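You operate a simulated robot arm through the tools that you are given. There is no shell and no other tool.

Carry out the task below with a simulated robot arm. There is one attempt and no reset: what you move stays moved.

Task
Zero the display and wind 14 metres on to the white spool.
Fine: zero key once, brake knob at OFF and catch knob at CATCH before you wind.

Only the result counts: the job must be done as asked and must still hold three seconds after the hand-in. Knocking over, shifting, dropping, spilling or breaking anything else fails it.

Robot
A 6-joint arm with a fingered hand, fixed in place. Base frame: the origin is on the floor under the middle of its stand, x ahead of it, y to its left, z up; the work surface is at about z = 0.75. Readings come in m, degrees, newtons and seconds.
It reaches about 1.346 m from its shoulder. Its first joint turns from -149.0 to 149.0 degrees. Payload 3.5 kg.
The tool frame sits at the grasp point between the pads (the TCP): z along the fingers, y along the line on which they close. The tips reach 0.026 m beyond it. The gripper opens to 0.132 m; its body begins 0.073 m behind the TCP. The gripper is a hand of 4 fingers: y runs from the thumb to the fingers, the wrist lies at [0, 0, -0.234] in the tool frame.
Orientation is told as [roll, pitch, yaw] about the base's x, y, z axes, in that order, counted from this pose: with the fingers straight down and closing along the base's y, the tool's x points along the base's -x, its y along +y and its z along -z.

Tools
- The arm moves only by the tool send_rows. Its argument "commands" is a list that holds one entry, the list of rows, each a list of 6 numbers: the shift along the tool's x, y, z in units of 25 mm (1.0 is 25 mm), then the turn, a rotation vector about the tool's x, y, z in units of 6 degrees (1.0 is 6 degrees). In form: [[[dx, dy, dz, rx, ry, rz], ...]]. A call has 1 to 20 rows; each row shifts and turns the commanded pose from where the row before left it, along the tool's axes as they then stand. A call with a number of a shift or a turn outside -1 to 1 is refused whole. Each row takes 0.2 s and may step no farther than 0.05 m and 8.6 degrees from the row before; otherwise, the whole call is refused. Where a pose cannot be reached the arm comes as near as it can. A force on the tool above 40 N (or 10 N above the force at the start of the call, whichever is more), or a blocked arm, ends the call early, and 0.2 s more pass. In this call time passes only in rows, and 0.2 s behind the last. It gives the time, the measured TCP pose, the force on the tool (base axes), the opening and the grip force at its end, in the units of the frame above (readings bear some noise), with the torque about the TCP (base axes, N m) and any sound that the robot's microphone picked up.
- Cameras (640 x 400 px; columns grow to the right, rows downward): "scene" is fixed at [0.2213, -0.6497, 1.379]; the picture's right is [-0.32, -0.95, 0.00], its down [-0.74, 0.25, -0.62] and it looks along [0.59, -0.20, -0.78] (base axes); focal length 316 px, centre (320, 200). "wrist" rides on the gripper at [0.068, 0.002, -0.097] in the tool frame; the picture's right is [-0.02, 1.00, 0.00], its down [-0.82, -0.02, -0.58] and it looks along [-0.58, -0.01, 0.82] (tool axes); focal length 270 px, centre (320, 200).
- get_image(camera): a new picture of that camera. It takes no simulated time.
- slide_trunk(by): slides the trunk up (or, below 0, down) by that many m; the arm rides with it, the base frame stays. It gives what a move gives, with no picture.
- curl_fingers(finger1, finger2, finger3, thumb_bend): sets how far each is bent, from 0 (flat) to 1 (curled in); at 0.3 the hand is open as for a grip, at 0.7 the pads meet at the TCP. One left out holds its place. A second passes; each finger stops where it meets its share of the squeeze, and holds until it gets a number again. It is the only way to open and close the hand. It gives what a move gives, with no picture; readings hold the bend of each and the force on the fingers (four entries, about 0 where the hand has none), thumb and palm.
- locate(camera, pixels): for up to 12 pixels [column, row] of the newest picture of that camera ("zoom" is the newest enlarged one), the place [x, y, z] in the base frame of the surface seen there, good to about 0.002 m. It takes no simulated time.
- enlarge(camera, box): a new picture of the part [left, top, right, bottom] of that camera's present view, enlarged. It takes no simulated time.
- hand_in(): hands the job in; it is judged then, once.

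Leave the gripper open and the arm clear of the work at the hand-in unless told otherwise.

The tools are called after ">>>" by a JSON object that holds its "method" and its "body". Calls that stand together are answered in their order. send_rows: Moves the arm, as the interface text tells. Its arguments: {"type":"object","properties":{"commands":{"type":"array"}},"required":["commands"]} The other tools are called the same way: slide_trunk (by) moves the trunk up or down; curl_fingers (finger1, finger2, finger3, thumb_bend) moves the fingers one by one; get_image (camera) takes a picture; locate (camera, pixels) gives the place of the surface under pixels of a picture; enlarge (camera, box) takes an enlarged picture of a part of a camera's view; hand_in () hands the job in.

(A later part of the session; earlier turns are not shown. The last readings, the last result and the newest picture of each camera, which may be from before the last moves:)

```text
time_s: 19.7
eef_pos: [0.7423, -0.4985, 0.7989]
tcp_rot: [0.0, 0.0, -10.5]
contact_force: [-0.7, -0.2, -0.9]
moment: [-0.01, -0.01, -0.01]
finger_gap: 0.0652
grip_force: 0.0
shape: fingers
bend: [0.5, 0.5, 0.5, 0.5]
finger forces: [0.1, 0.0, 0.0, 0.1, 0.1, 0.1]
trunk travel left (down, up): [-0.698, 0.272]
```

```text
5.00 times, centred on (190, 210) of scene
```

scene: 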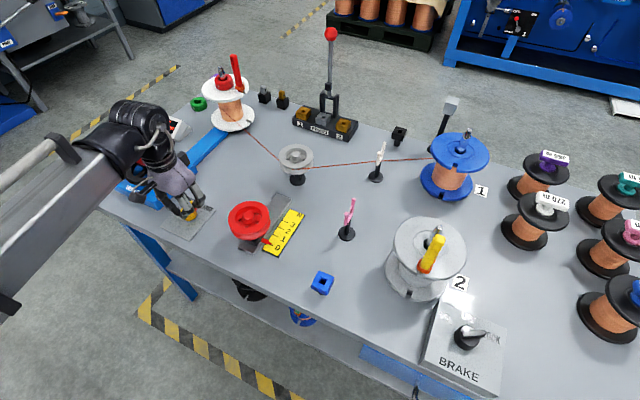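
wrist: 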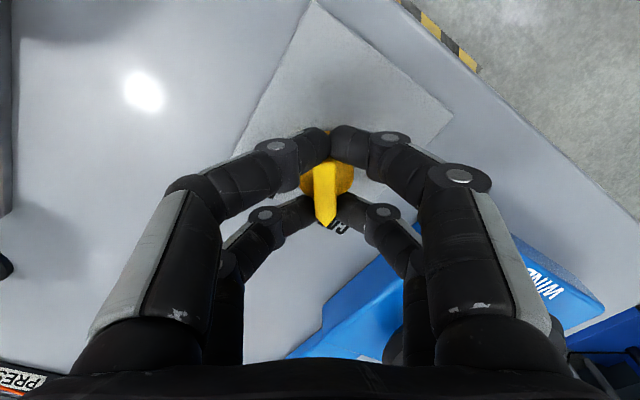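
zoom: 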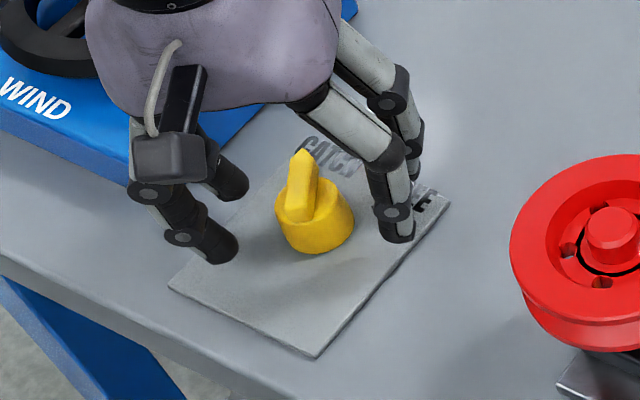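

The bar is at about −9°. I raise the trunk 0.15 m and check the red pointer versus the CATCH tick.

>>> {"method": "slide_trunk", "body": {"by": 0.15}}

>>> {"method": "enlarge", "body": {"camera": "wrist", "box": [260, 60, 380, 160]}}

>>> {"method": "enlarge", "body": {"camera": "scene", "box": [155, 185, 225, 245]}}

```text
time_s: 21.4
eef_pos: [0.7432, -0.4989, 0.9493]
tcp_rot: [0.0, 0.1, -10.5]
contact_force: [0.3, 0.3, -0.7]
moment: [-0.03, -0.04, -0.03]
finger_gap: 0.0655
grip_force: 0.0
shape: fingers
bend: [0.5, 0.5, 0.5, 0.5]
finger forces: [0.0, 0.1, 0.0, 0.0, 0.1, 0.0]
trunk travel left (down, up): [-0.848, 0.122]
```

```text
4.00 times, centred on (320, 110) of wrist
```

zoom: 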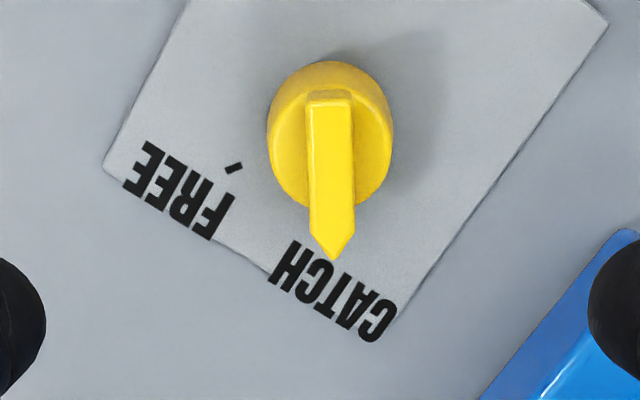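

```text
6.67 times, centred on (190, 215) of scene
```

zoom: 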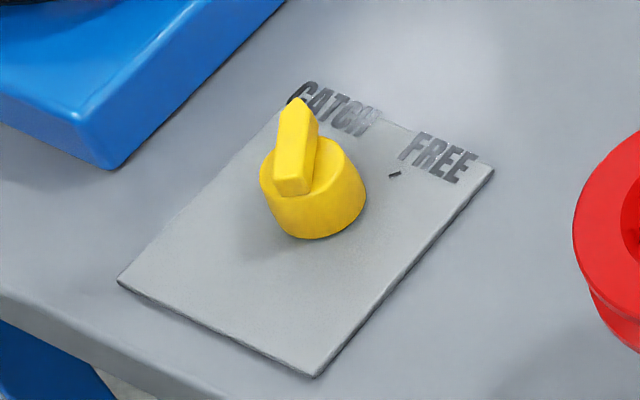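

Pointer is hidden under the bar. I measure the bar's axis and the FREE tick from this zoom for the angle.

>>> {"method": "enlarge", "body": {"camera": "wrist", "box": [260, 60, 380, 160]}}

>>> {"method": "locate", "body": {"camera": "zoom", "pixels": [[329, 102], [333, 255], [311, 105], [349, 105], [315, 225], [353, 222], [235, 168], [269, 140], [393, 140], [330, 65], [300, 200], [365, 195]]}}

```text
4.00 times, centred on (320, 110) of wrist
```

zoom: 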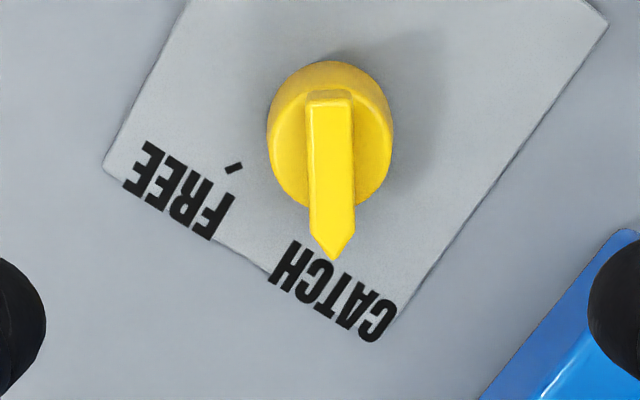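

```text
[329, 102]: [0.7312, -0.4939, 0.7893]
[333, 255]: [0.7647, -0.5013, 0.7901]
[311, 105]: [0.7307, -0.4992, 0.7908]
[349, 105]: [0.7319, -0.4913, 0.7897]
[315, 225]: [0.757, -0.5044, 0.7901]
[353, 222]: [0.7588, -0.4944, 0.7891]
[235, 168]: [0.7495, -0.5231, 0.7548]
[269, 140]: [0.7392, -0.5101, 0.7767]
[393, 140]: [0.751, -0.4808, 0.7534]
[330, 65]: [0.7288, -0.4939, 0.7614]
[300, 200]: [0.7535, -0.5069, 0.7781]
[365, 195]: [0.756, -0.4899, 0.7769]
```

Bar reads about −10°, against an expected ≈ −8°; good. Next the brake. I check heights of obstacles on the way (spool 2 with yellow clip at (430,250), pink guide (350,210), etc.).

>>> {"method": "get_image", "body": {"camera": "scene"}}

>>> {"method": "locate", "body": {"camera": "scene", "pixels": [[430, 258], [438, 240], [440, 230], [405, 245], [455, 255], [425, 285], [351, 205], [250, 215], [322, 278], [440, 115], [332, 34], [236, 60]]}}

```text
taken
```

scene: 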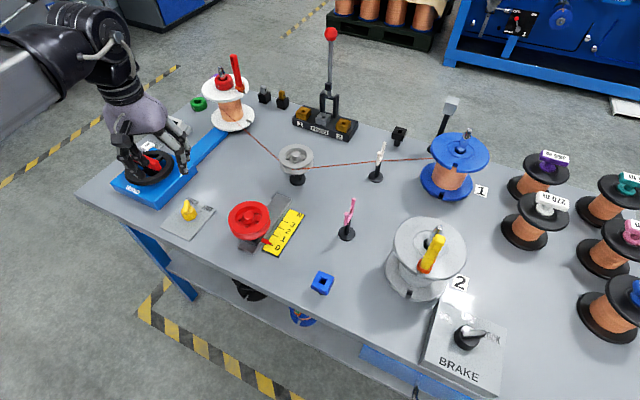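

```text
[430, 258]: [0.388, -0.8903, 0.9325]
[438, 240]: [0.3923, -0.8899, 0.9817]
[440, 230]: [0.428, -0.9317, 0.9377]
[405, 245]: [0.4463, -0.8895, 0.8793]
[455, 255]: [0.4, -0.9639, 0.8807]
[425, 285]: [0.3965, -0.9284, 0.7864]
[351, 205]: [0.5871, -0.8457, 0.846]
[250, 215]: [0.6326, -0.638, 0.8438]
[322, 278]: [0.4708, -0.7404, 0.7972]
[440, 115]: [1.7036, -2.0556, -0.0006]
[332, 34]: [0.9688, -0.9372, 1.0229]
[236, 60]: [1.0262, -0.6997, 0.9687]
```

The yellow clip on spool 2 reaches z ≈ 0.99, near the brake. I measure spool 2's rim and the clip to check clearance beside the brake knob.

>>> {"method": "enlarge", "body": {"camera": "scene", "box": [375, 205, 515, 315]}}

>>> {"method": "locate", "body": {"camera": "zoom", "pixels": [[95, 190], [405, 190], [250, 65], [200, 295], [350, 270], [280, 120], [270, 180], [230, 270], [300, 100], [120, 260], [300, 260], [375, 240]]}}

```text
3.64 times, centred on (445, 260) of scene
```

zoom: 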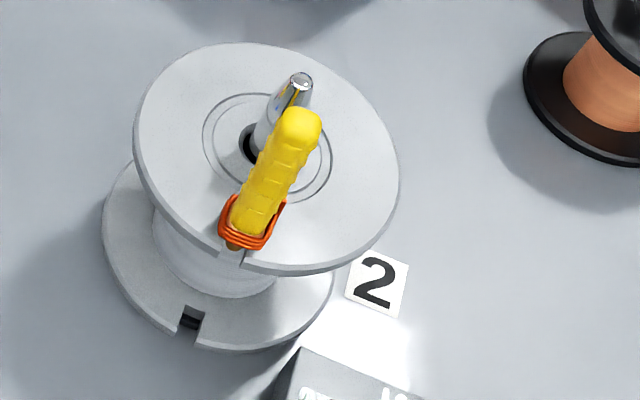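

```text
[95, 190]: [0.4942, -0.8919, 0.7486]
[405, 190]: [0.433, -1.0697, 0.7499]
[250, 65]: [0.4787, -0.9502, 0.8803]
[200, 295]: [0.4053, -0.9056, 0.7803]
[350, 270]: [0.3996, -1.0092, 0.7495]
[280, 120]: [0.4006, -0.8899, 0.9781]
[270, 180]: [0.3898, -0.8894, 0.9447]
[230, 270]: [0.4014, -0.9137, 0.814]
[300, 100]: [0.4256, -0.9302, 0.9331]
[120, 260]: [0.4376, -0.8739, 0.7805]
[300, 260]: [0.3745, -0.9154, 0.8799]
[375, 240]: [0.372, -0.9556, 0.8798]
```

Spool 2: centre ≈(0.426, −0.930), radius ≈0.06, top z 0.88. Let me measure the outer width of my finger knuckles in the wrist view to check that they clear it.

>>> {"method": "get_image", "body": {"camera": "wrist"}}

>>> {"method": "locate", "body": {"camera": "wrist", "pixels": [[490, 180], [522, 190], [540, 320], [470, 330], [440, 135], [455, 150], [500, 230], [555, 345], [145, 205], [100, 330], [200, 145], [420, 330]]}}

```text
taken
```

wrist: 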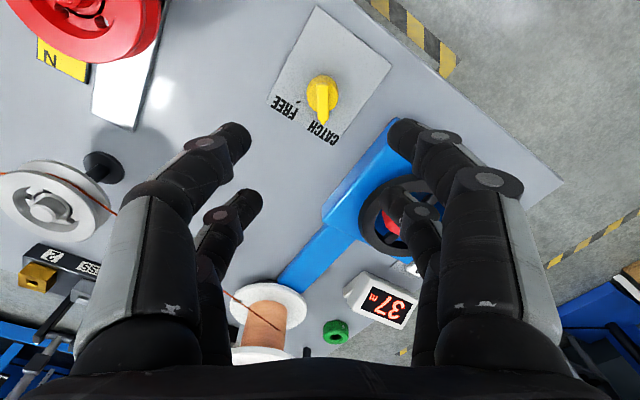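

```text
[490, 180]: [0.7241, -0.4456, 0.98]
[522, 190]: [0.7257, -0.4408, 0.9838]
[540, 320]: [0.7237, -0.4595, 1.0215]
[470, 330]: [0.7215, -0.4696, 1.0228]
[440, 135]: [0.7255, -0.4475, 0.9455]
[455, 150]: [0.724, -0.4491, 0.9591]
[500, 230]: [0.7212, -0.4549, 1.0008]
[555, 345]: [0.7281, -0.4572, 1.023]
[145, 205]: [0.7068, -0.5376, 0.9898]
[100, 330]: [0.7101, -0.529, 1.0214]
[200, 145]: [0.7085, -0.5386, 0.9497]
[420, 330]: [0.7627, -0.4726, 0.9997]
```

Outer knuckles are only ±55 mm, so the hand clears spool 2 (≈83 mm from the knob). I raise the trunk 0.12 m and then travel to above the brake knob.

>>> {"method": "slide_trunk", "body": {"by": 0.12}}

>>> {"method": "send_rows", "body": {"commands": [[[0.709, -0.984, 0, 0, 0, 0], [0.709, -0.984, 0, 0, 0, 0], [0.709, -0.984, 0, 0, 0, 0], [0.709, -0.984, 0, 0, 0, 0], [0.709, -0.984, 0, 0, 0, 0], [0.709, -0.984, 0, 0, 0, 0], [0.709, -0.984, 0, 0, 0, 0], [0.709, -0.984, 0, 0, 0, 0], [0.709, -0.984, 0, 0, 0, 0], [0.709, -0.984, 0, 0, 0, 0], [0.709, -0.984, 0, 0, 0, 0], [0.709, -0.984, 0, 0, 0, 0]]]}}

>>> {"method": "get_image", "body": {"camera": "scene"}}

```text
time_s: 22.9
eef_pos: [0.7428, -0.4987, 1.0695]
tcp_rot: [0.0, 0.0, -10.5]
contact_force: [-0.3, -0.6, -0.5]
moment: [0.03, -0.04, -0.01]
finger_gap: 0.0653
grip_force: 0.0
shape: fingers
bend: [0.5, 0.5, 0.5, 0.5]
finger forces: [0.0, 0.0, 0.0, 0.0, 0.0, 0.0]
trunk travel left (down, up): [-0.968, 0.002]
```

```text
time_s: 25.5
eef_pos: [0.4789, -0.7515, 1.0688]
tcp_rot: [0.0, -0.1, -10.5]
contact_force: [-1.0, 1.0, -0.3]
moment: [0.01, -0.05, 0.0]
finger_gap: 0.0655
grip_force: 0.0
shape: fingers
bend: [0.5, 0.5, 0.5, 0.5]
finger forces: [0.1, 0.1, 0.0, 0.1, 0.0, 0.0]
trunk travel left (down, up): [-0.968, 0.002]
```

```text
taken
```

scene: 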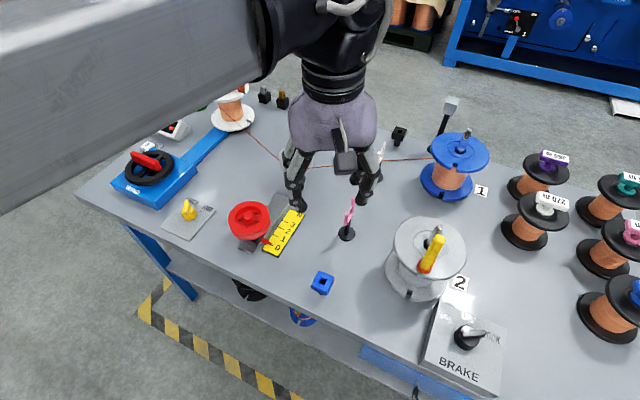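

On the way, clear of everything. I go on to above the brake knob and begin the turn to yaw −102°.

>>> {"method": "send_rows", "body": {"commands": [[[0.705, -0.978, 0, 0, 0, 0], [0.705, -0.978, 0, 0, 0, 0], [0.705, -0.978, 0, 0, 0, 0], [0.705, -0.978, 0, 0, 0, 0], [0.705, -0.978, 0, 0, 0, 0], [0.705, -0.978, 0, 0, 0, 0], [0.705, -0.978, 0, 0, 0, 0], [0.705, -0.978, 0, 0, 0, 0], [0.705, -0.978, 0, 0, 0, 0], [0, 0, 0, 0, 0, 1], [0, 0, 0, 0, 0, 1], [0, 0, 0, 0, 0, 1], [0, 0, 0, 0, 0, 1], [0, 0, 0, 0, 0, 1], [0, 0, 0, 0, 0, 1], [0, 0, 0, 0, 0, 1], [0, 0, 0, 0, 0, 1]]]}}

>>> {"method": "get_image", "body": {"camera": "scene"}}

>>> {"method": "get_image", "body": {"camera": "wrist"}}

```text
time_s: 29.1
eef_pos: [0.285, -0.9378, 1.0693]
tcp_rot: [0.0, 0.0, -58.6]
contact_force: [0.3, -0.3, -0.6]
moment: [0.0, -0.01, -0.04]
finger_gap: 0.0653
grip_force: 0.0
shape: fingers
bend: [0.5, 0.5, 0.5, 0.5]
finger forces: [0.0, 0.0, 0.0, 0.1, 0.0, 0.1]
out of reach, approached as far as the arm can: row 7
trunk travel left (down, up): [-0.968, 0.002]
```

```text
taken
```

scene: 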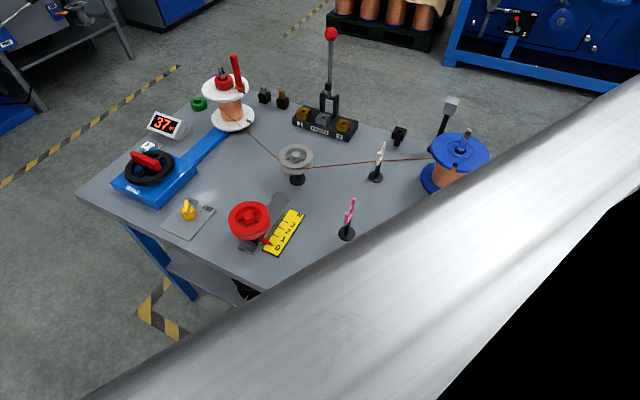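

```text
taken
```

wrist: 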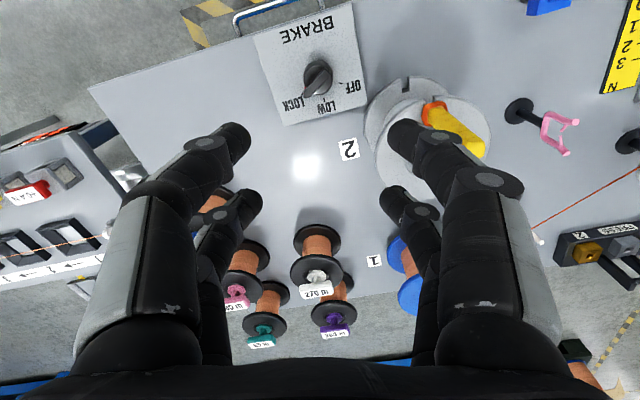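

Above the brake now. I zoom on the brake knob from here to measure its bar and ticks.

>>> {"method": "enlarge", "body": {"camera": "wrist", "box": [250, 30, 390, 130]}}

>>> {"method": "locate", "body": {"camera": "zoom", "pixels": [[320, 160], [345, 170], [255, 300], [300, 170], [360, 145], [250, 200], [385, 200], [320, 110], [290, 240], [330, 250], [440, 250], [370, 290]]}}

```text
4.00 times, centred on (320, 80) of wrist
```

zoom: 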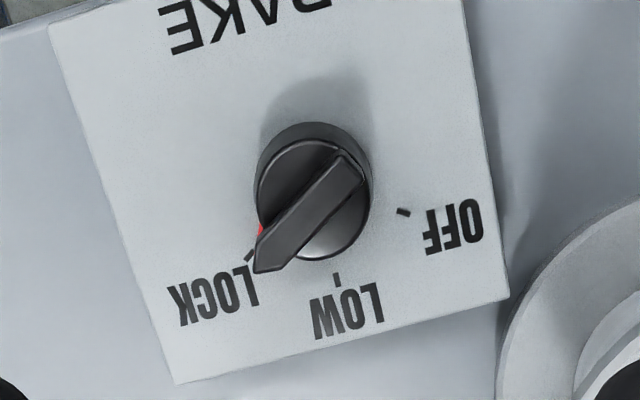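

```text
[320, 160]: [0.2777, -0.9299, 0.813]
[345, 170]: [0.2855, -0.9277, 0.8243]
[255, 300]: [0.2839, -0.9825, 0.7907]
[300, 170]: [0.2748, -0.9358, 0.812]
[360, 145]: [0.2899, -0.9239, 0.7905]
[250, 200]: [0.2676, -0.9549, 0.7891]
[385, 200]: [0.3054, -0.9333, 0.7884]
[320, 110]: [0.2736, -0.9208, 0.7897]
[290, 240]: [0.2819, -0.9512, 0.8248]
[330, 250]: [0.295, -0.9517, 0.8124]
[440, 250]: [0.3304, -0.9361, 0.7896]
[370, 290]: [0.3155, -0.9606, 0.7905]
```

>>> {"method": "locate", "body": {"camera": "zoom", "pixels": [[404, 212], [337, 280], [249, 255], [260, 232], [350, 168], [262, 262], [331, 158], [362, 180], [258, 180], [368, 195], [312, 142], [315, 257]]}}

```text
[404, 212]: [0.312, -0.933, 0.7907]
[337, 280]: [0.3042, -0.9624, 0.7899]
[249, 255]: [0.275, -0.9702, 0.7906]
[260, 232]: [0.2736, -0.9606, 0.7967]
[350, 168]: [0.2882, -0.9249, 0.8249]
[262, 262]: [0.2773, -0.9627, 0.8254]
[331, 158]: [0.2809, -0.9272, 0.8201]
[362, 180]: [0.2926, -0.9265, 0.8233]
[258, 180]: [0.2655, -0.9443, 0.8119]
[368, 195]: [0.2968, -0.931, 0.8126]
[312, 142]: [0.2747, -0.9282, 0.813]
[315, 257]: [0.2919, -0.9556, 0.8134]
```

Knob centre ≈(0.282, −0.9395), bar −104°, OFF tick +12°. I'll turn to yaw −104° with a slight shift toward the bar's tip so both finger pairs catch the bar.

>>> {"method": "send_rows", "body": {"commands": [[[-0.108, -0.253, 0, 0, 0, 0], [0, 0, 0, 0, 0, 1], [0, 0, 0, 0, 0, 1], [0, 0, 0, 0, 0, 1], [0, 0, 0, 0, 0, 1], [0, 0, 0, 0, 0, 1], [0, 0, 0, 0, 0, 1], [0, 0, 0, 0, 0, 1], [0, 0, 0, 0, 0, 0.57]]]}}

>>> {"method": "get_image", "body": {"camera": "wrist"}}

```text
time_s: 31.1
eef_pos: [0.2811, -0.9435, 1.0702]
tcp_rot: [-0.1, -0.1, -104.0]
contact_force: [0.1, -0.4, 0.4]
moment: [0.0, 0.0, -0.01]
finger_gap: 0.0656
grip_force: 0.0
shape: fingers
bend: [0.5, 0.5, 0.5, 0.5]
finger forces: [0.1, 0.0, 0.0, 0.1, 0.0, 0.0]
out of reach, approached as far as the arm can: row 4
trunk travel left (down, up): [-0.968, 0.002]
```

```text
taken
```

wrist: 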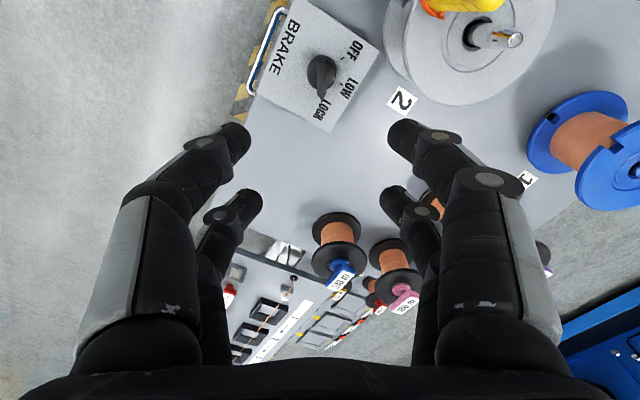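

Bar is lined up between the fingers. Trunk down 0.15 m, then look again.

>>> {"method": "slide_trunk", "body": {"by": -0.15}}

>>> {"method": "get_image", "body": {"camera": "wrist"}}

>>> {"method": "get_image", "body": {"camera": "scene"}}

```text
time_s: 32.9
eef_pos: [0.2812, -0.9426, 0.9211]
tcp_rot: [-0.1, 0.1, -104.0]
contact_force: [0.0, -0.2, -1.4]
moment: [0.02, 0.0, 0.01]
finger_gap: 0.0654
grip_force: 0.1
shape: fingers
bend: [0.5, 0.5, 0.5, 0.5]
finger forces: [0.0, 0.0, 0.0, 0.1, 0.0, 0.0]
trunk travel left (down, up): [-0.818, 0.152]
```

```text
taken
```

wrist: 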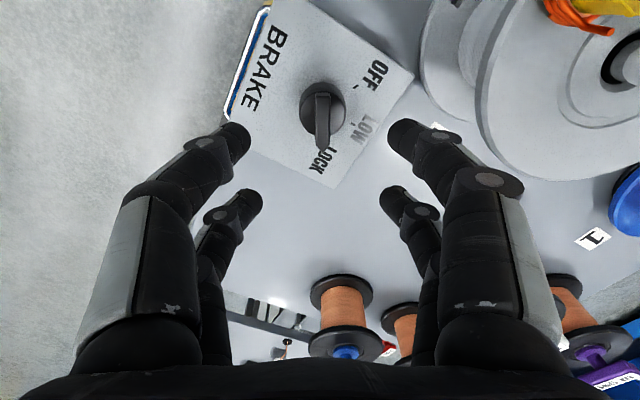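

```text
taken
```

scene: 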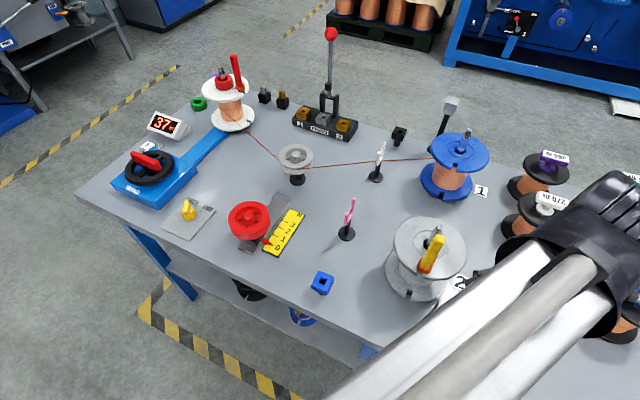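

Aligned; quick zoom to refine the bar's place before closing in.

>>> {"method": "enlarge", "body": {"camera": "wrist", "box": [260, 50, 400, 190]}}

>>> {"method": "locate", "body": {"camera": "zoom", "pixels": [[326, 150], [326, 265], [308, 155], [345, 155], [300, 150], [270, 165], [378, 165], [310, 230], [343, 230], [430, 100], [400, 250], [325, 95]]}}

```text
2.86 times, centred on (330, 120) of wrist
```

zoom: 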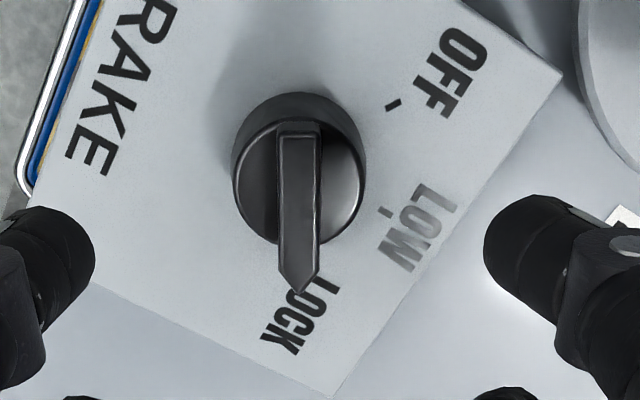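

```text
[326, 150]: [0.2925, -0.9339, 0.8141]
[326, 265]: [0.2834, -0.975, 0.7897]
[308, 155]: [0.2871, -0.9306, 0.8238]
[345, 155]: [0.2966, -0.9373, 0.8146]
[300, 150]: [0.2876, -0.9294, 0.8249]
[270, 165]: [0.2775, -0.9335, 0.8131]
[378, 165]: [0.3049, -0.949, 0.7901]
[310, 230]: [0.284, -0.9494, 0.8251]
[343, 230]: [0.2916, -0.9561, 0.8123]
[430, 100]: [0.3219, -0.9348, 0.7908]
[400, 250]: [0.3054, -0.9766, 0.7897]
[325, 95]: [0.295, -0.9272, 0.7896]
```

>>> {"method": "locate", "body": {"camera": "zoom", "pixels": [[299, 142], [299, 180], [299, 220], [299, 260], [299, 285], [283, 150], [316, 150], [283, 200], [316, 200], [234, 165], [364, 165], [299, 240]]}}

```text
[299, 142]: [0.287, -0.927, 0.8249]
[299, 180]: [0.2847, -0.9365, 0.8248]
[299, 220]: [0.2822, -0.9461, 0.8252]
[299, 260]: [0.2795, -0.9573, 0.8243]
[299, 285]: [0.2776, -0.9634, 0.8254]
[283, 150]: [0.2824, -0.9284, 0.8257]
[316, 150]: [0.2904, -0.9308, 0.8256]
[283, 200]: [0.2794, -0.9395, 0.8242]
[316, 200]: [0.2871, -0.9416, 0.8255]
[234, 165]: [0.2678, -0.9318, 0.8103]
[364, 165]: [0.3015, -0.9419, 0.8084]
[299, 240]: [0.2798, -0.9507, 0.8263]
```

Bar axis −104.5°, about 1.5 mm to the tool's +y. I nudge that and lower the trunk 0.06 m.

>>> {"method": "send_rows", "body": {"commands": [[[0, 0.06, 0, 0, 0, 0]]]}}

>>> {"method": "slide_trunk", "body": {"by": -0.06}}

>>> {"method": "get_image", "body": {"camera": "wrist"}}

```text
time_s: 33.3
eef_pos: [0.2816, -0.9449, 0.9189]
tcp_rot: [0.0, 0.0, -103.9]
contact_force: [0.6, 0.0, -0.2]
moment: [-0.01, -0.05, 0.02]
finger_gap: 0.0653
grip_force: 0.1
shape: fingers
bend: [0.5, 0.5, 0.5, 0.5]
finger forces: [0.1, 0.0, 0.1, 0.0, 0.0, 0.0]
trunk travel left (down, up): [-0.818, 0.152]
```

```text
time_s: 34.3
eef_pos: [0.2814, -0.9447, 0.859]
tcp_rot: [0.0, 0.0, -103.8]
contact_force: [-0.1, 1.1, 0.7]
moment: [-0.01, -0.01, -0.03]
finger_gap: 0.0653
grip_force: 0.1
shape: fingers
bend: [0.5, 0.5, 0.5, 0.5]
finger forces: [0.0, 0.0, 0.0, 0.0, 0.0, 0.0]
trunk travel left (down, up): [-0.758, 0.212]
```

```text
taken
```

wrist: 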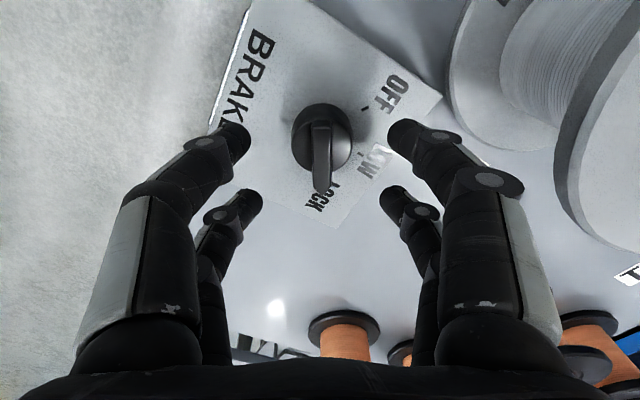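

Centred on the bar. Lower 0.021 m more (tips just at the top of the knob's body, beside the bar) and check.

>>> {"method": "slide_trunk", "body": {"by": -0.021}}

>>> {"method": "get_image", "body": {"camera": "wrist"}}

>>> {"method": "locate", "body": {"camera": "wrist", "pixels": [[240, 128], [395, 125], [253, 198], [388, 195], [321, 150], [322, 180]]}}

```text
time_s: 34.9
eef_pos: [0.2824, -0.9437, 0.8383]
tcp_rot: [0.0, 0.0, -103.9]
contact_force: [-0.7, 1.0, -0.6]
moment: [0.01, 0.02, 0.0]
finger_gap: 0.0653
grip_force: 0.0
shape: fingers
bend: [0.5, 0.5, 0.5, 0.5]
finger forces: [0.1, 0.0, 0.0, 0.0, 0.0, 0.1]
trunk travel left (down, up): [-0.737, 0.233]
```

```text
taken
```

wrist: 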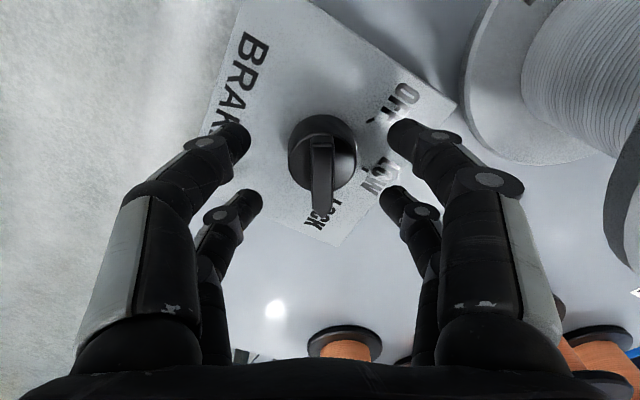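

```text
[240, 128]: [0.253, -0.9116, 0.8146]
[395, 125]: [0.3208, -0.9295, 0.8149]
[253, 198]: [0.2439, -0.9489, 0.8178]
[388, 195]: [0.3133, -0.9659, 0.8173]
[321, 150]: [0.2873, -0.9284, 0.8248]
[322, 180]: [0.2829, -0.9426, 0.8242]
```

Fingertips are near z 0.814, beside the bar (0.8125–0.825). I close on it.

>>> {"method": "curl_fingers", "body": {"finger1": 0.72, "finger2": 0.72, "finger3": 0.72, "thumb_bend": 0.72}}

>>> {"method": "enlarge", "body": {"camera": "wrist", "box": [230, 80, 410, 240]}}

```text
time_s: 35.9
eef_pos: [0.2822, -0.9438, 0.8383]
tcp_rot: [0.0, -0.1, -103.9]
contact_force: [1.9, 3.6, 0.4]
moment: [0.22, -0.12, 0.06]
finger_gap: 0.0111
grip_force: 10.7
shape: fingers
bend: [0.68, 0.69, 0.7, 0.69]
finger forces: [8.5, 3.5, 3.0, 0.0, 7.2, 0.0]
trunk travel left (down, up): [-0.737, 0.233]
```

```text
2.50 times, centred on (320, 160) of wrist
```

zoom: 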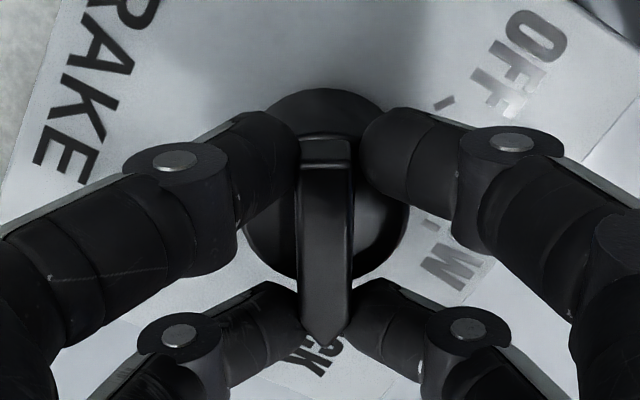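

Good grip on the bar. I turn CCW by 60° and check.

>>> {"method": "send_rows", "body": {"commands": [[[0, 0.017, 0, 0, 0, -1], [0, 0.017, 0, 0, 0, -1], [0, 0.017, 0, 0, 0, -1], [0, 0.017, 0, 0, 0, -1], [0, 0.017, 0, 0, 0, -1], [0, 0.017, 0, 0, 0, -1], [0, 0.017, 0, 0, 0, -1], [0, 0.017, 0, 0, 0, -1], [0, 0.017, 0, 0, 0, -1], [0, 0.017, 0, 0, 0, -1]]]}}

>>> {"method": "get_image", "body": {"camera": "wrist"}}

>>> {"method": "enlarge", "body": {"camera": "wrist", "box": [230, 80, 410, 240]}}

```text
time_s: 38.1
eef_pos: [0.2843, -0.943, 0.8388]
tcp_rot: [-0.1, 0.0, -43.7]
contact_force: [0.7, -0.3, 2.2]
moment: [0.06, 0.1, -0.01]
finger_gap: 0.011
grip_force: 10.4
shape: fingers
bend: [0.69, 0.7, 0.7, 0.69]
finger forces: [5.7, 3.5, 3.9, 0.0, 7.9, 0.1]
trunk travel left (down, up): [-0.737, 0.233]
```

```text
taken
```

wrist: 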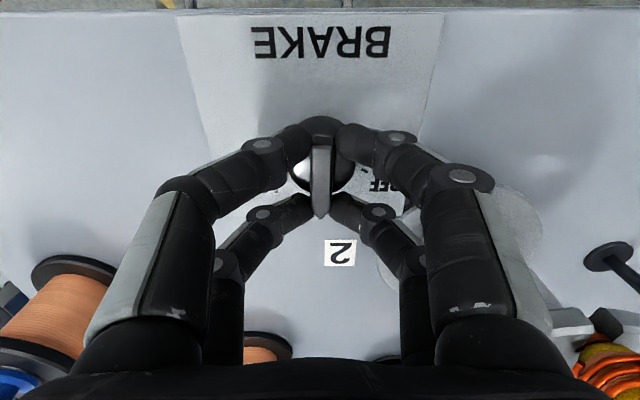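

```text
2.50 times, centred on (320, 160) of wrist
```

zoom: 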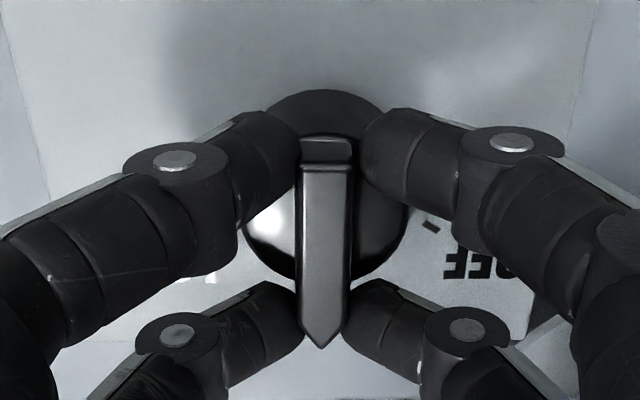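

Bar is firmly held and at LOW. I continue 56° more to OFF.

>>> {"method": "send_rows", "body": {"commands": [[[0, 0.017, 0, 0, 0, -1], [0, 0.017, 0, 0, 0, -1], [0, 0.017, 0, 0, 0, -1], [0, 0.017, 0, 0, 0, -1], [0, 0.017, 0, 0, 0, -1], [0, 0.017, 0, 0, 0, -1], [0, 0.017, 0, 0, 0, -1], [0, 0.017, 0, 0, 0, -1], [0, 0.017, 0, 0, 0, -1], [0, 0.0, 0, 0, 0, -0.3]]]}}

>>> {"method": "get_image", "body": {"camera": "wrist"}}

>>> {"method": "enlarge", "body": {"camera": "wrist", "box": [230, 80, 410, 240]}}

```text
time_s: 40.3
eef_pos: [0.2861, -0.9405, 0.8378]
tcp_rot: [0.0, 0.1, 6.7]
contact_force: [-4.3, -6.1, 3.2]
moment: [-0.15, 0.25, 0.02]
finger_gap: 0.0106
grip_force: 12.1
shape: fingers
bend: [0.69, 0.7, 0.7, 0.69]
finger forces: [6.7, 2.4, 4.7, 0.0, 10.2, 0.0]
out of reach, approached as far as the arm can: row 9
trunk travel left (down, up): [-0.737, 0.233]
```

```text
taken
```

wrist: 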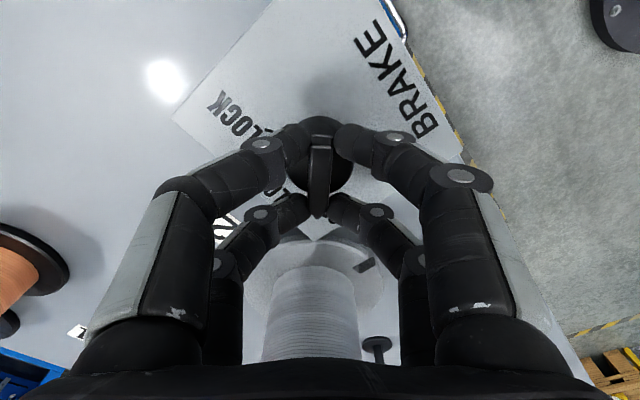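

```text
2.50 times, centred on (320, 160) of wrist
```

zoom: 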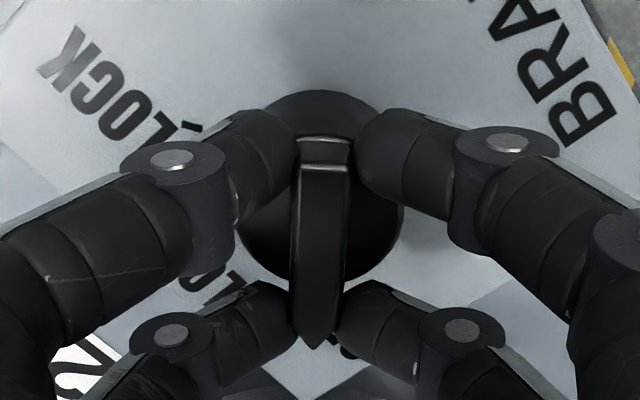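

One row was skipped; yaw is 6.7°. I add the missing 5.5°.

>>> {"method": "send_rows", "body": {"commands": [[[0, 0.01, 0, 0, 0, -0.5], [0, 0.01, 0, 0, 0, -0.45]]]}}

>>> {"method": "enlarge", "body": {"camera": "wrist", "box": [230, 80, 410, 240]}}

```text
time_s: 40.9
eef_pos: [0.2865, -0.9398, 0.8386]
tcp_rot: [0.1, 0.0, 6.6]
contact_force: [-7.0, -4.3, 3.1]
moment: [-0.2, 0.3, 0.03]
finger_gap: 0.0106
grip_force: 11.9
shape: fingers
bend: [0.69, 0.7, 0.7, 0.69]
finger forces: [7.4, 2.2, 4.6, 0.0, 10.3, 0.0]
out of reach, approached as far as the arm can: row 1
trunk travel left (down, up): [-0.737, 0.233]
```

```text
2.50 times, centred on (320, 160) of wrist
```

zoom: 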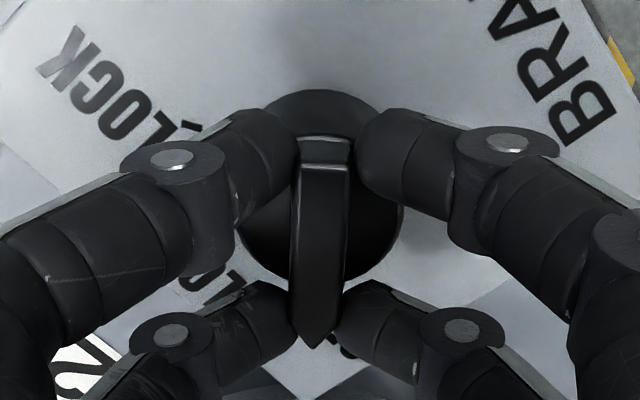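

Yaw stays at 6.6°. I try once more with a pure small turn.

>>> {"method": "send_rows", "body": {"commands": [[[0, 0, 0, 0, 0, -0.3], [0, 0, 0, 0, 0, -0.3], [0, 0, 0, 0, 0, -0.3]]]}}

```text
time_s: 41.7
eef_pos: [0.287, -0.9416, 0.839]
tcp_rot: [-0.1, 0.2, 6.5]
contact_force: [-6.5, -5.1, 3.6]
moment: [-0.14, 0.33, 0.01]
finger_gap: 0.0108
grip_force: 12.2
shape: fingers
bend: [0.69, 0.7, 0.7, 0.69]
finger forces: [8.0, 2.2, 4.5, 0.0, 10.4, 0.0]
out of reach, approached as far as the arm can: row 1, 3
trunk travel left (down, up): [-0.737, 0.233]
```

The wrist has reached its turn limit here. I open the hand and look at how far the bar is from OFF.

>>> {"method": "curl_fingers", "body": {"finger1": 0.5, "finger2": 0.5, "finger3": 0.5, "thumb_bend": 0.5}}

>>> {"method": "enlarge", "body": {"camera": "wrist", "box": [230, 80, 410, 240]}}

>>> {"method": "locate", "body": {"camera": "zoom", "pixels": [[318, 175], [318, 220], [316, 270], [316, 320], [316, 340], [300, 200], [340, 200], [190, 120], [240, 200], [400, 200]]}}

```text
time_s: 42.7
eef_pos: [0.2864, -0.9393, 0.8392]
tcp_rot: [0.1, 0.1, 6.6]
contact_force: [0.0, 0.9, 0.2]
moment: [-0.01, -0.02, 0.0]
finger_gap: 0.0653
grip_force: 0.1
shape: fingers
bend: [0.5, 0.5, 0.5, 0.5]
finger forces: [0.0, 0.0, 0.0, 0.1, 0.1, 0.1]
trunk travel left (down, up): [-0.737, 0.233]
```

```text
2.50 times, centred on (320, 160) of wrist
```

zoom: 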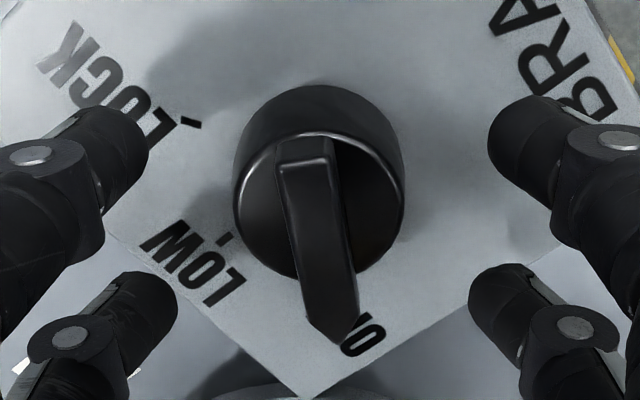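

```text
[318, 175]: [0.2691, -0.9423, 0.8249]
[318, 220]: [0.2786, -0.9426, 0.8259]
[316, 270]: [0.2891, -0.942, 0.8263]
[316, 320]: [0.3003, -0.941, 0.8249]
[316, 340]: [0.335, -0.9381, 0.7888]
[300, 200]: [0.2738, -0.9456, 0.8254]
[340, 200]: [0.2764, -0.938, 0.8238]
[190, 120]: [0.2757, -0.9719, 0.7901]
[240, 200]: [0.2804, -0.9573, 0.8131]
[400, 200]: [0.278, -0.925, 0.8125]
```

On release the bar swung by itself to point further (a detent), toward OFF. I measure it.

>>> {"method": "locate", "body": {"camera": "zoom", "pixels": [[306, 162], [312, 200], [320, 240], [327, 280], [335, 320], [338, 338]]}}

>>> {"method": "slide_trunk", "body": {"by": 0.14}}

>>> {"method": "enlarge", "body": {"camera": "wrist", "box": [250, 40, 390, 150]}}

```text
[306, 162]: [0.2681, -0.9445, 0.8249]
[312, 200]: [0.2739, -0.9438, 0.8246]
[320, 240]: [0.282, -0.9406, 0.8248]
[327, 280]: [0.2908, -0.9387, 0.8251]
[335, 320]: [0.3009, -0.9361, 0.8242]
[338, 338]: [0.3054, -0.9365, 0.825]
```

```text
time_s: 44.4
eef_pos: [0.2871, -0.9412, 0.9778]
tcp_rot: [0.1, 0.1, 6.7]
contact_force: [0.5, 0.9, -0.6]
moment: [0.02, 0.01, -0.04]
finger_gap: 0.0652
grip_force: 0.1
shape: fingers
bend: [0.5, 0.5, 0.5, 0.5]
finger forces: [0.1, 0.1, 0.0, 0.0, 0.1, 0.0]
trunk travel left (down, up): [-0.877, 0.093]
```

```text
3.64 times, centred on (320, 95) of wrist
```

zoom: 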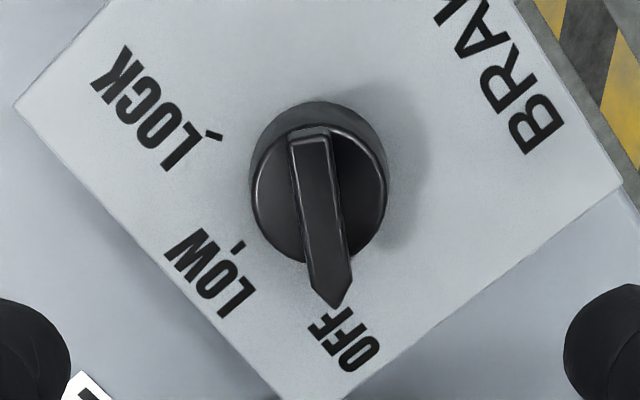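

The brake bar now reads +12.1° – exactly OFF. Next the zero key: I raise the trunk, travel back half way, and turn to yaw −44°, the direction that keeps fingers clear of display and wheel box.

>>> {"method": "slide_trunk", "body": {"by": 0.09}}

>>> {"method": "send_rows", "body": {"commands": [[[-0.985, 0.578, 0, 0, 0, 0], [-0.985, 0.578, 0, 0, 0, 0], [-0.985, 0.578, 0, 0, 0, 0], [-0.985, 0.578, 0, 0, 0, 0], [-0.985, 0.578, 0, 0, 0, 0], [-0.985, 0.578, 0, 0, 0, 0], [-0.985, 0.578, 0, 0, 0, 0], [-0.985, 0.578, 0, 0, 0, 0], [-0.985, 0.578, 0, 0, 0, 0], [-0.985, 0.578, 0, 0, 0, 0], [-0.985, 0.578, 0, 0, 0, 0], [-0.985, 0.578, 0, 0, 0, 0], [-0.985, 0.578, 0, 0, 0, 0], [-0.985, 0.578, 0, 0, 0, 0], [-0.985, 0.578, 0, 0, 0, 0], [-0.985, 0.578, 0, 0, 0, 0]]]}}

>>> {"method": "get_image", "body": {"camera": "scene"}}

```text
time_s: 45.7
eef_pos: [0.2875, -0.9412, 1.0691]
tcp_rot: [0.0, 0.1, 6.7]
contact_force: [-0.3, -0.3, -0.6]
moment: [-0.03, 0.02, 0.02]
finger_gap: 0.0654
grip_force: 0.0
shape: fingers
bend: [0.5, 0.5, 0.5, 0.5]
finger forces: [0.0, 0.0, 0.0, 0.0, 0.0, 0.0]
trunk travel left (down, up): [-0.967, 0.003]
```

```text
time_s: 49.1
eef_pos: [0.6526, -0.6638, 1.0687]
tcp_rot: [0.0, 0.1, 6.7]
contact_force: [-0.1, -0.4, 0.9]
moment: [0.01, 0.0, -0.03]
finger_gap: 0.0653
grip_force: 0.0
shape: fingers
bend: [0.5, 0.5, 0.5, 0.5]
finger forces: [0.0, 0.0, 0.0, 0.1, 0.1, 0.0]
out of reach, approached as far as the arm can: row 4, 11
trunk travel left (down, up): [-0.967, 0.003]
```

```text
taken
```

scene: 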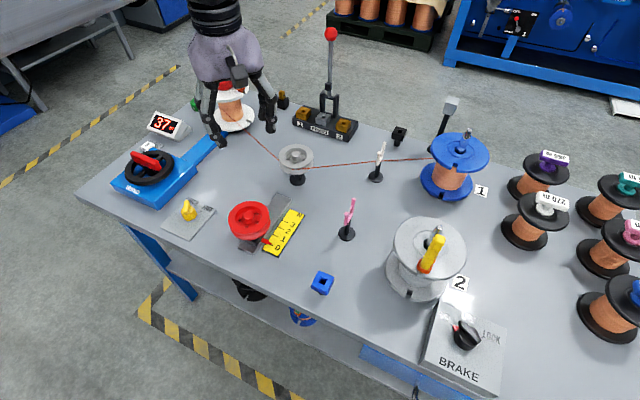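

Display still 37, brake pointer at OFF. I now turn to yaw −44° and test a small downward arm move.

>>> {"method": "send_rows", "body": {"commands": [[[0, 0, 0, 0, 0, 1], [0, 0, 0, 0, 0, 1], [0, 0, 0, 0, 0, 1], [0, 0, 0, 0, 0, 1], [0, 0, 0, 0, 0, 1], [0, 0, 0, 0, 0, 1], [0, 0, 0, 0, 0, 1], [0, 0, 0, 0, 0, 1], [0, 0, 0, 0, 0, 0.45], [0, 0, 0.4, 0, 0, 0], [0, 0, 0.4, 0, 0, 0]]]}}

>>> {"method": "enlarge", "body": {"camera": "scene", "box": [430, 290, 510, 370]}}

>>> {"method": "enlarge", "body": {"camera": "scene", "box": [155, 185, 225, 245]}}

>>> {"method": "enlarge", "body": {"camera": "scene", "box": [100, 95, 220, 205]}}

```text
time_s: 51.5
eef_pos: [0.6524, -0.6658, 1.0677]
tcp_rot: [-0.1, 0.1, -44.2]
contact_force: [0.1, 0.2, 0.0]
moment: [-0.02, -0.01, 0.02]
finger_gap: 0.0652
grip_force: 0.0
shape: fingers
bend: [0.5, 0.5, 0.5, 0.5]
finger forces: [0.0, 0.0, 0.1, 0.0, 0.1, 0.0]
out of reach, approached as far as the arm can: row 10, 11
trunk travel left (down, up): [-0.967, 0.003]
```

```text
5.00 times, centred on (470, 330) of scene
```

zoom: 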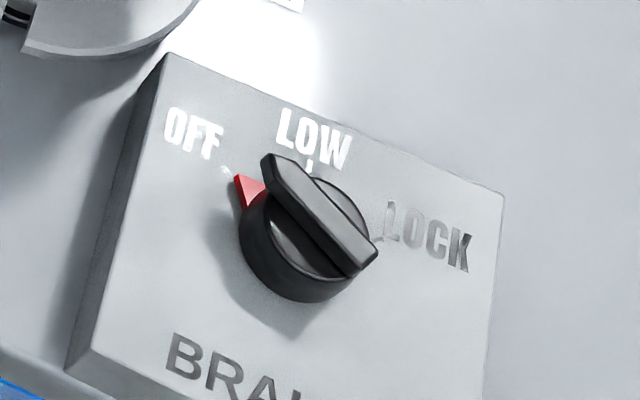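

```text
6.67 times, centred on (190, 215) of scene
```

zoom: 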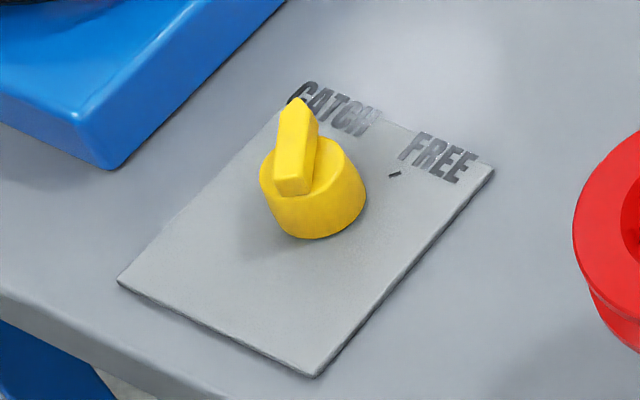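

```text
3.64 times, centred on (160, 150) of scene
```

zoom: 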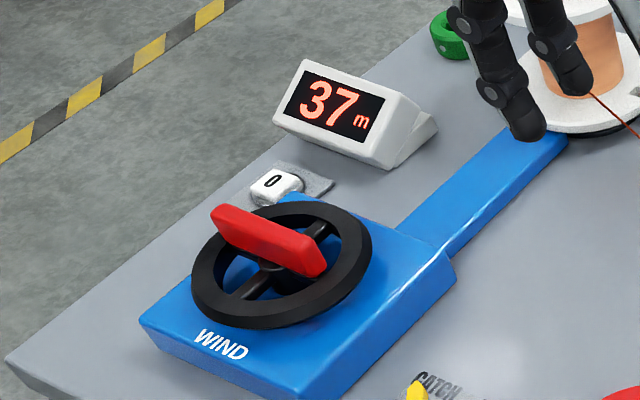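

Brake's red pointer is right at the OFF tick. Vertical motion is only by the trunk. Now I shape the hand for pressing: far pair (finger2, finger3) closed at 0.7, thumb curled, finger1 open.

>>> {"method": "curl_fingers", "body": {"finger1": 0.3, "finger2": 0.7, "finger3": 0.7, "thumb_bend": 1.0}}

>>> {"method": "get_image", "body": {"camera": "wrist"}}

>>> {"method": "enlarge", "body": {"camera": "scene", "box": [160, 0, 320, 160]}}

```text
time_s: 52.5
eef_pos: [0.6525, -0.6665, 1.0688]
tcp_rot: [-0.1, 0.1, -44.0]
contact_force: [-0.9, 0.7, 0.4]
moment: [0.01, -0.03, 0.0]
finger_gap: 0.0454
grip_force: 0.1
shape: fingers
bend: [0.3, 0.7, 0.7, 1.0]
finger forces: [0.0, 0.0, 0.1, 0.1, 0.0, 0.0]
trunk travel left (down, up): [-0.967, 0.003]
```

```text
taken
```

wrist: 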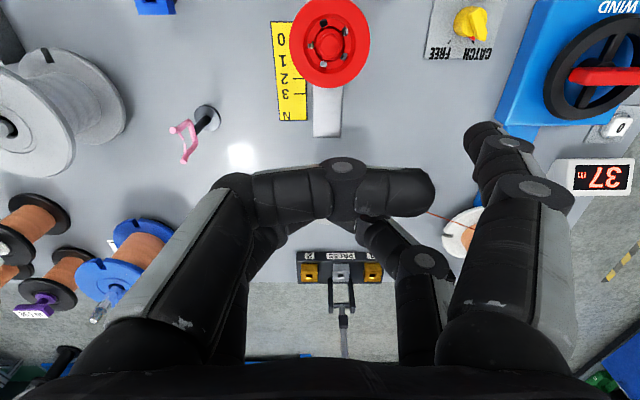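

```text
2.50 times, centred on (240, 80) of scene
```

zoom: 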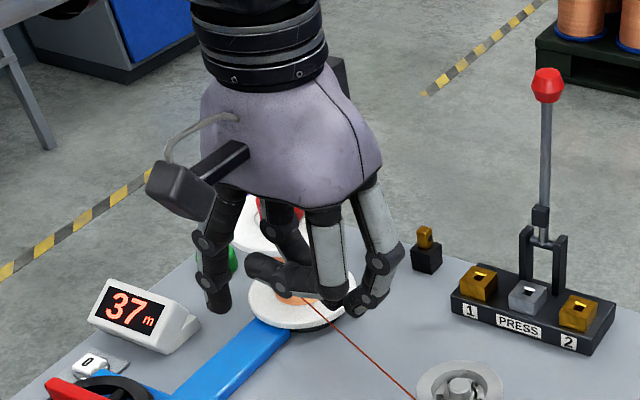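

The thumb hides the tips from the wrist view, but geometry is known (far pair at tool x = −20 mm). I measure the key's top, box edge and display front precisely from a scene zoom.

>>> {"method": "enlarge", "body": {"camera": "scene", "box": [130, 125, 180, 160]}}

>>> {"method": "locate", "body": {"camera": "zoom", "pixels": [[180, 250], [220, 200], [260, 245], [215, 290], [215, 245], [195, 225], [245, 220], [290, 260], [330, 240], [300, 320], [360, 260], [440, 130]]}}

```text
11.43 times, centred on (155, 142) of scene
```

zoom: 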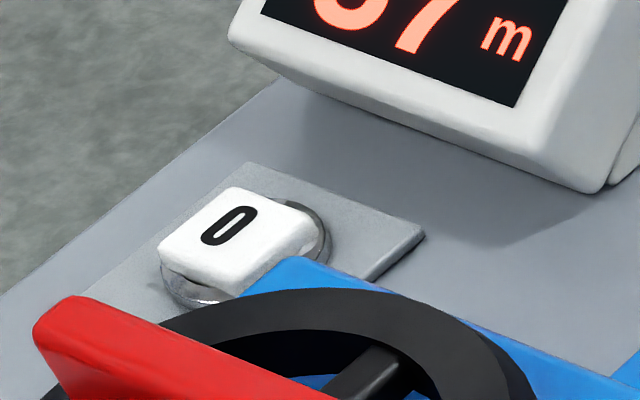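

```text
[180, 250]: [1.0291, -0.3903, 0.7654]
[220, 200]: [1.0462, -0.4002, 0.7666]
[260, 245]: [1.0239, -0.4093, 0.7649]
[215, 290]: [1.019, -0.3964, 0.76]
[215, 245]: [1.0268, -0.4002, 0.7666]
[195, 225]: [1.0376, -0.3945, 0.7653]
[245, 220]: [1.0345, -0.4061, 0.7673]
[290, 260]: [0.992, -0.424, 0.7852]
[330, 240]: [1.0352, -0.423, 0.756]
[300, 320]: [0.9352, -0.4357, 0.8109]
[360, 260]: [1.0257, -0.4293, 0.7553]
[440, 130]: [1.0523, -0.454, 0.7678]
```

Key top centre ≈(1.031, −0.403, 0.766). I travel above it with TCP target (1.0166, −0.389).

>>> {"method": "send_rows", "body": {"commands": [[[-0.145, 0.95, 0, 0, 0, 0], [-0.145, 0.95, 0, 0, 0, 0], [-0.145, 0.95, 0, 0, 0, 0], [-0.145, 0.95, 0, 0, 0, 0], [-0.145, 0.95, 0, 0, 0, 0], [-0.145, 0.95, 0, 0, 0, 0], [-0.145, 0.95, 0, 0, 0, 0], [-0.145, 0.95, 0, 0, 0, 0], [-0.145, 0.95, 0, 0, 0, 0], [-0.145, 0.95, 0, 0, 0, 0], [-0.145, 0.95, 0, 0, 0, 0], [-0.145, 0.95, 0, 0, 0, 0], [-0.145, 0.95, 0, 0, 0, 0], [-0.145, 0.95, 0, 0, 0, 0], [-0.145, 0.95, 0, 0, 0, 0], [-0.145, 0.95, 0, 0, 0, 0], [-0.145, 0.95, 0, 0, 0, 0], [-0.145, 0.95, 0, 0, 0, 0], [-0.145, 0.95, 0, 0, 0, 0]]]}}

>>> {"method": "get_image", "body": {"camera": "scene"}}

>>> {"method": "get_image", "body": {"camera": "wrist"}}

```text
time_s: 56.5
eef_pos: [1.0172, -0.3878, 1.0681]
tcp_rot: [-0.1, 0.1, -44.2]
contact_force: [-0.2, -0.4, -1.0]
moment: [0.01, 0.0, 0.0]
finger_gap: 0.0455
grip_force: 0.0
shape: fingers
bend: [0.3, 0.7, 0.7, 1.0]
finger forces: [0.0, 0.0, 0.1, 0.0, 0.0, 0.0]
trunk travel left (down, up): [-0.967, 0.003]
```

```text
taken
```

scene: 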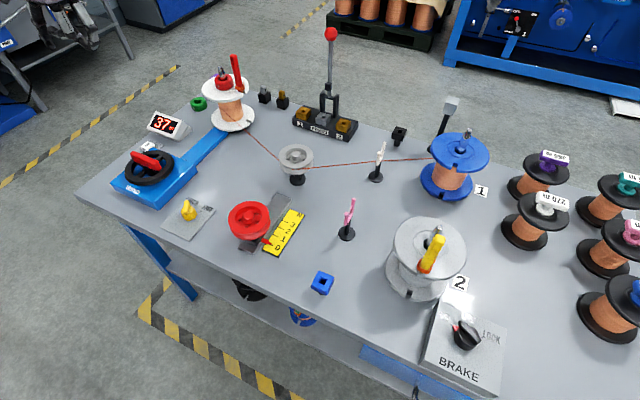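

```text
taken
```

wrist: 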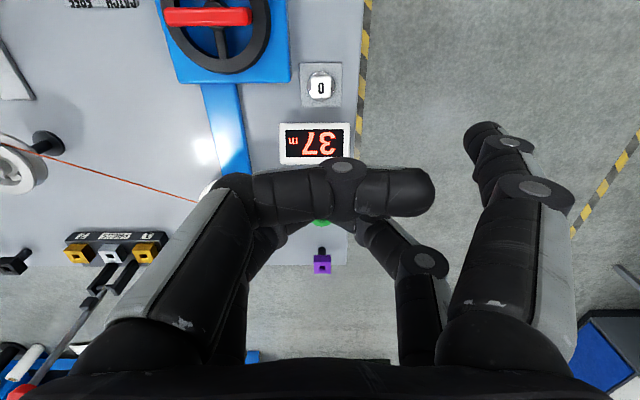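

Reached; the key (320,87) is centred on the tool's y. I check how low the curled thumb hangs before descending.

>>> {"method": "locate", "body": {"camera": "wrist", "pixels": [[320, 87], [345, 165], [425, 180], [270, 185], [230, 180], [400, 172], [480, 130], [290, 225], [375, 230], [260, 260]]}}

```text
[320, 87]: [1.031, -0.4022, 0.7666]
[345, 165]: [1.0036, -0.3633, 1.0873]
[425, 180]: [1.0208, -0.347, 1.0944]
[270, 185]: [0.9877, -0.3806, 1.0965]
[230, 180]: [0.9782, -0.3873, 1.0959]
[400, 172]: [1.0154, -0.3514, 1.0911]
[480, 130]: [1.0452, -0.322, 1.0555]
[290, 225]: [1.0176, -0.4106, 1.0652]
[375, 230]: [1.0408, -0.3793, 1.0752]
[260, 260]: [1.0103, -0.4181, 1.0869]
```

The thumb stays above TCP level. I lower the trunk by 0.22 m (tips to z ≈ 0.82) and look.

>>> {"method": "slide_trunk", "body": {"by": -0.22}}

>>> {"method": "get_image", "body": {"camera": "wrist"}}

>>> {"method": "enlarge", "body": {"camera": "scene", "box": [90, 70, 220, 200]}}

```text
time_s: 58.8
eef_pos: [1.0174, -0.388, 0.8493]
tcp_rot: [-0.1, 0.2, -44.0]
contact_force: [-0.2, 0.1, -0.6]
moment: [0.01, 0.0, 0.01]
finger_gap: 0.0457
grip_force: 0.1
shape: fingers
bend: [0.3, 0.7, 0.7, 1.0]
finger forces: [0.0, 0.0, 0.1, 0.0, 0.1, 0.0]
trunk travel left (down, up): [-0.747, 0.223]
```

```text
taken
```

wrist: 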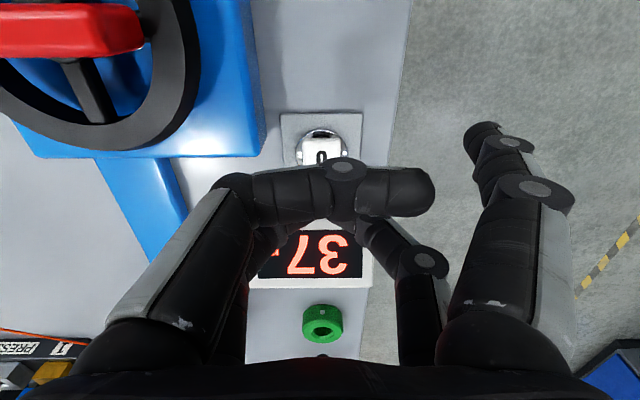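

```text
3.08 times, centred on (155, 135) of scene
```

zoom: 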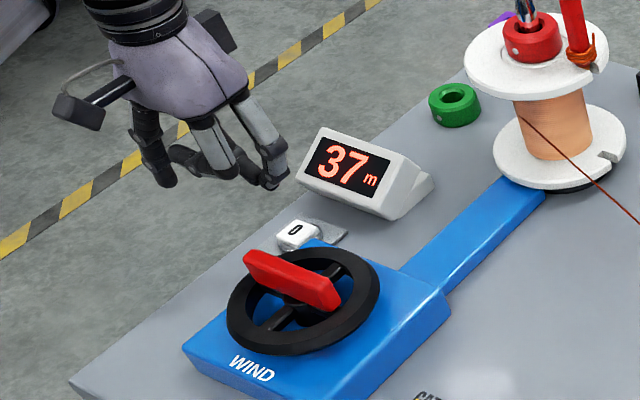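

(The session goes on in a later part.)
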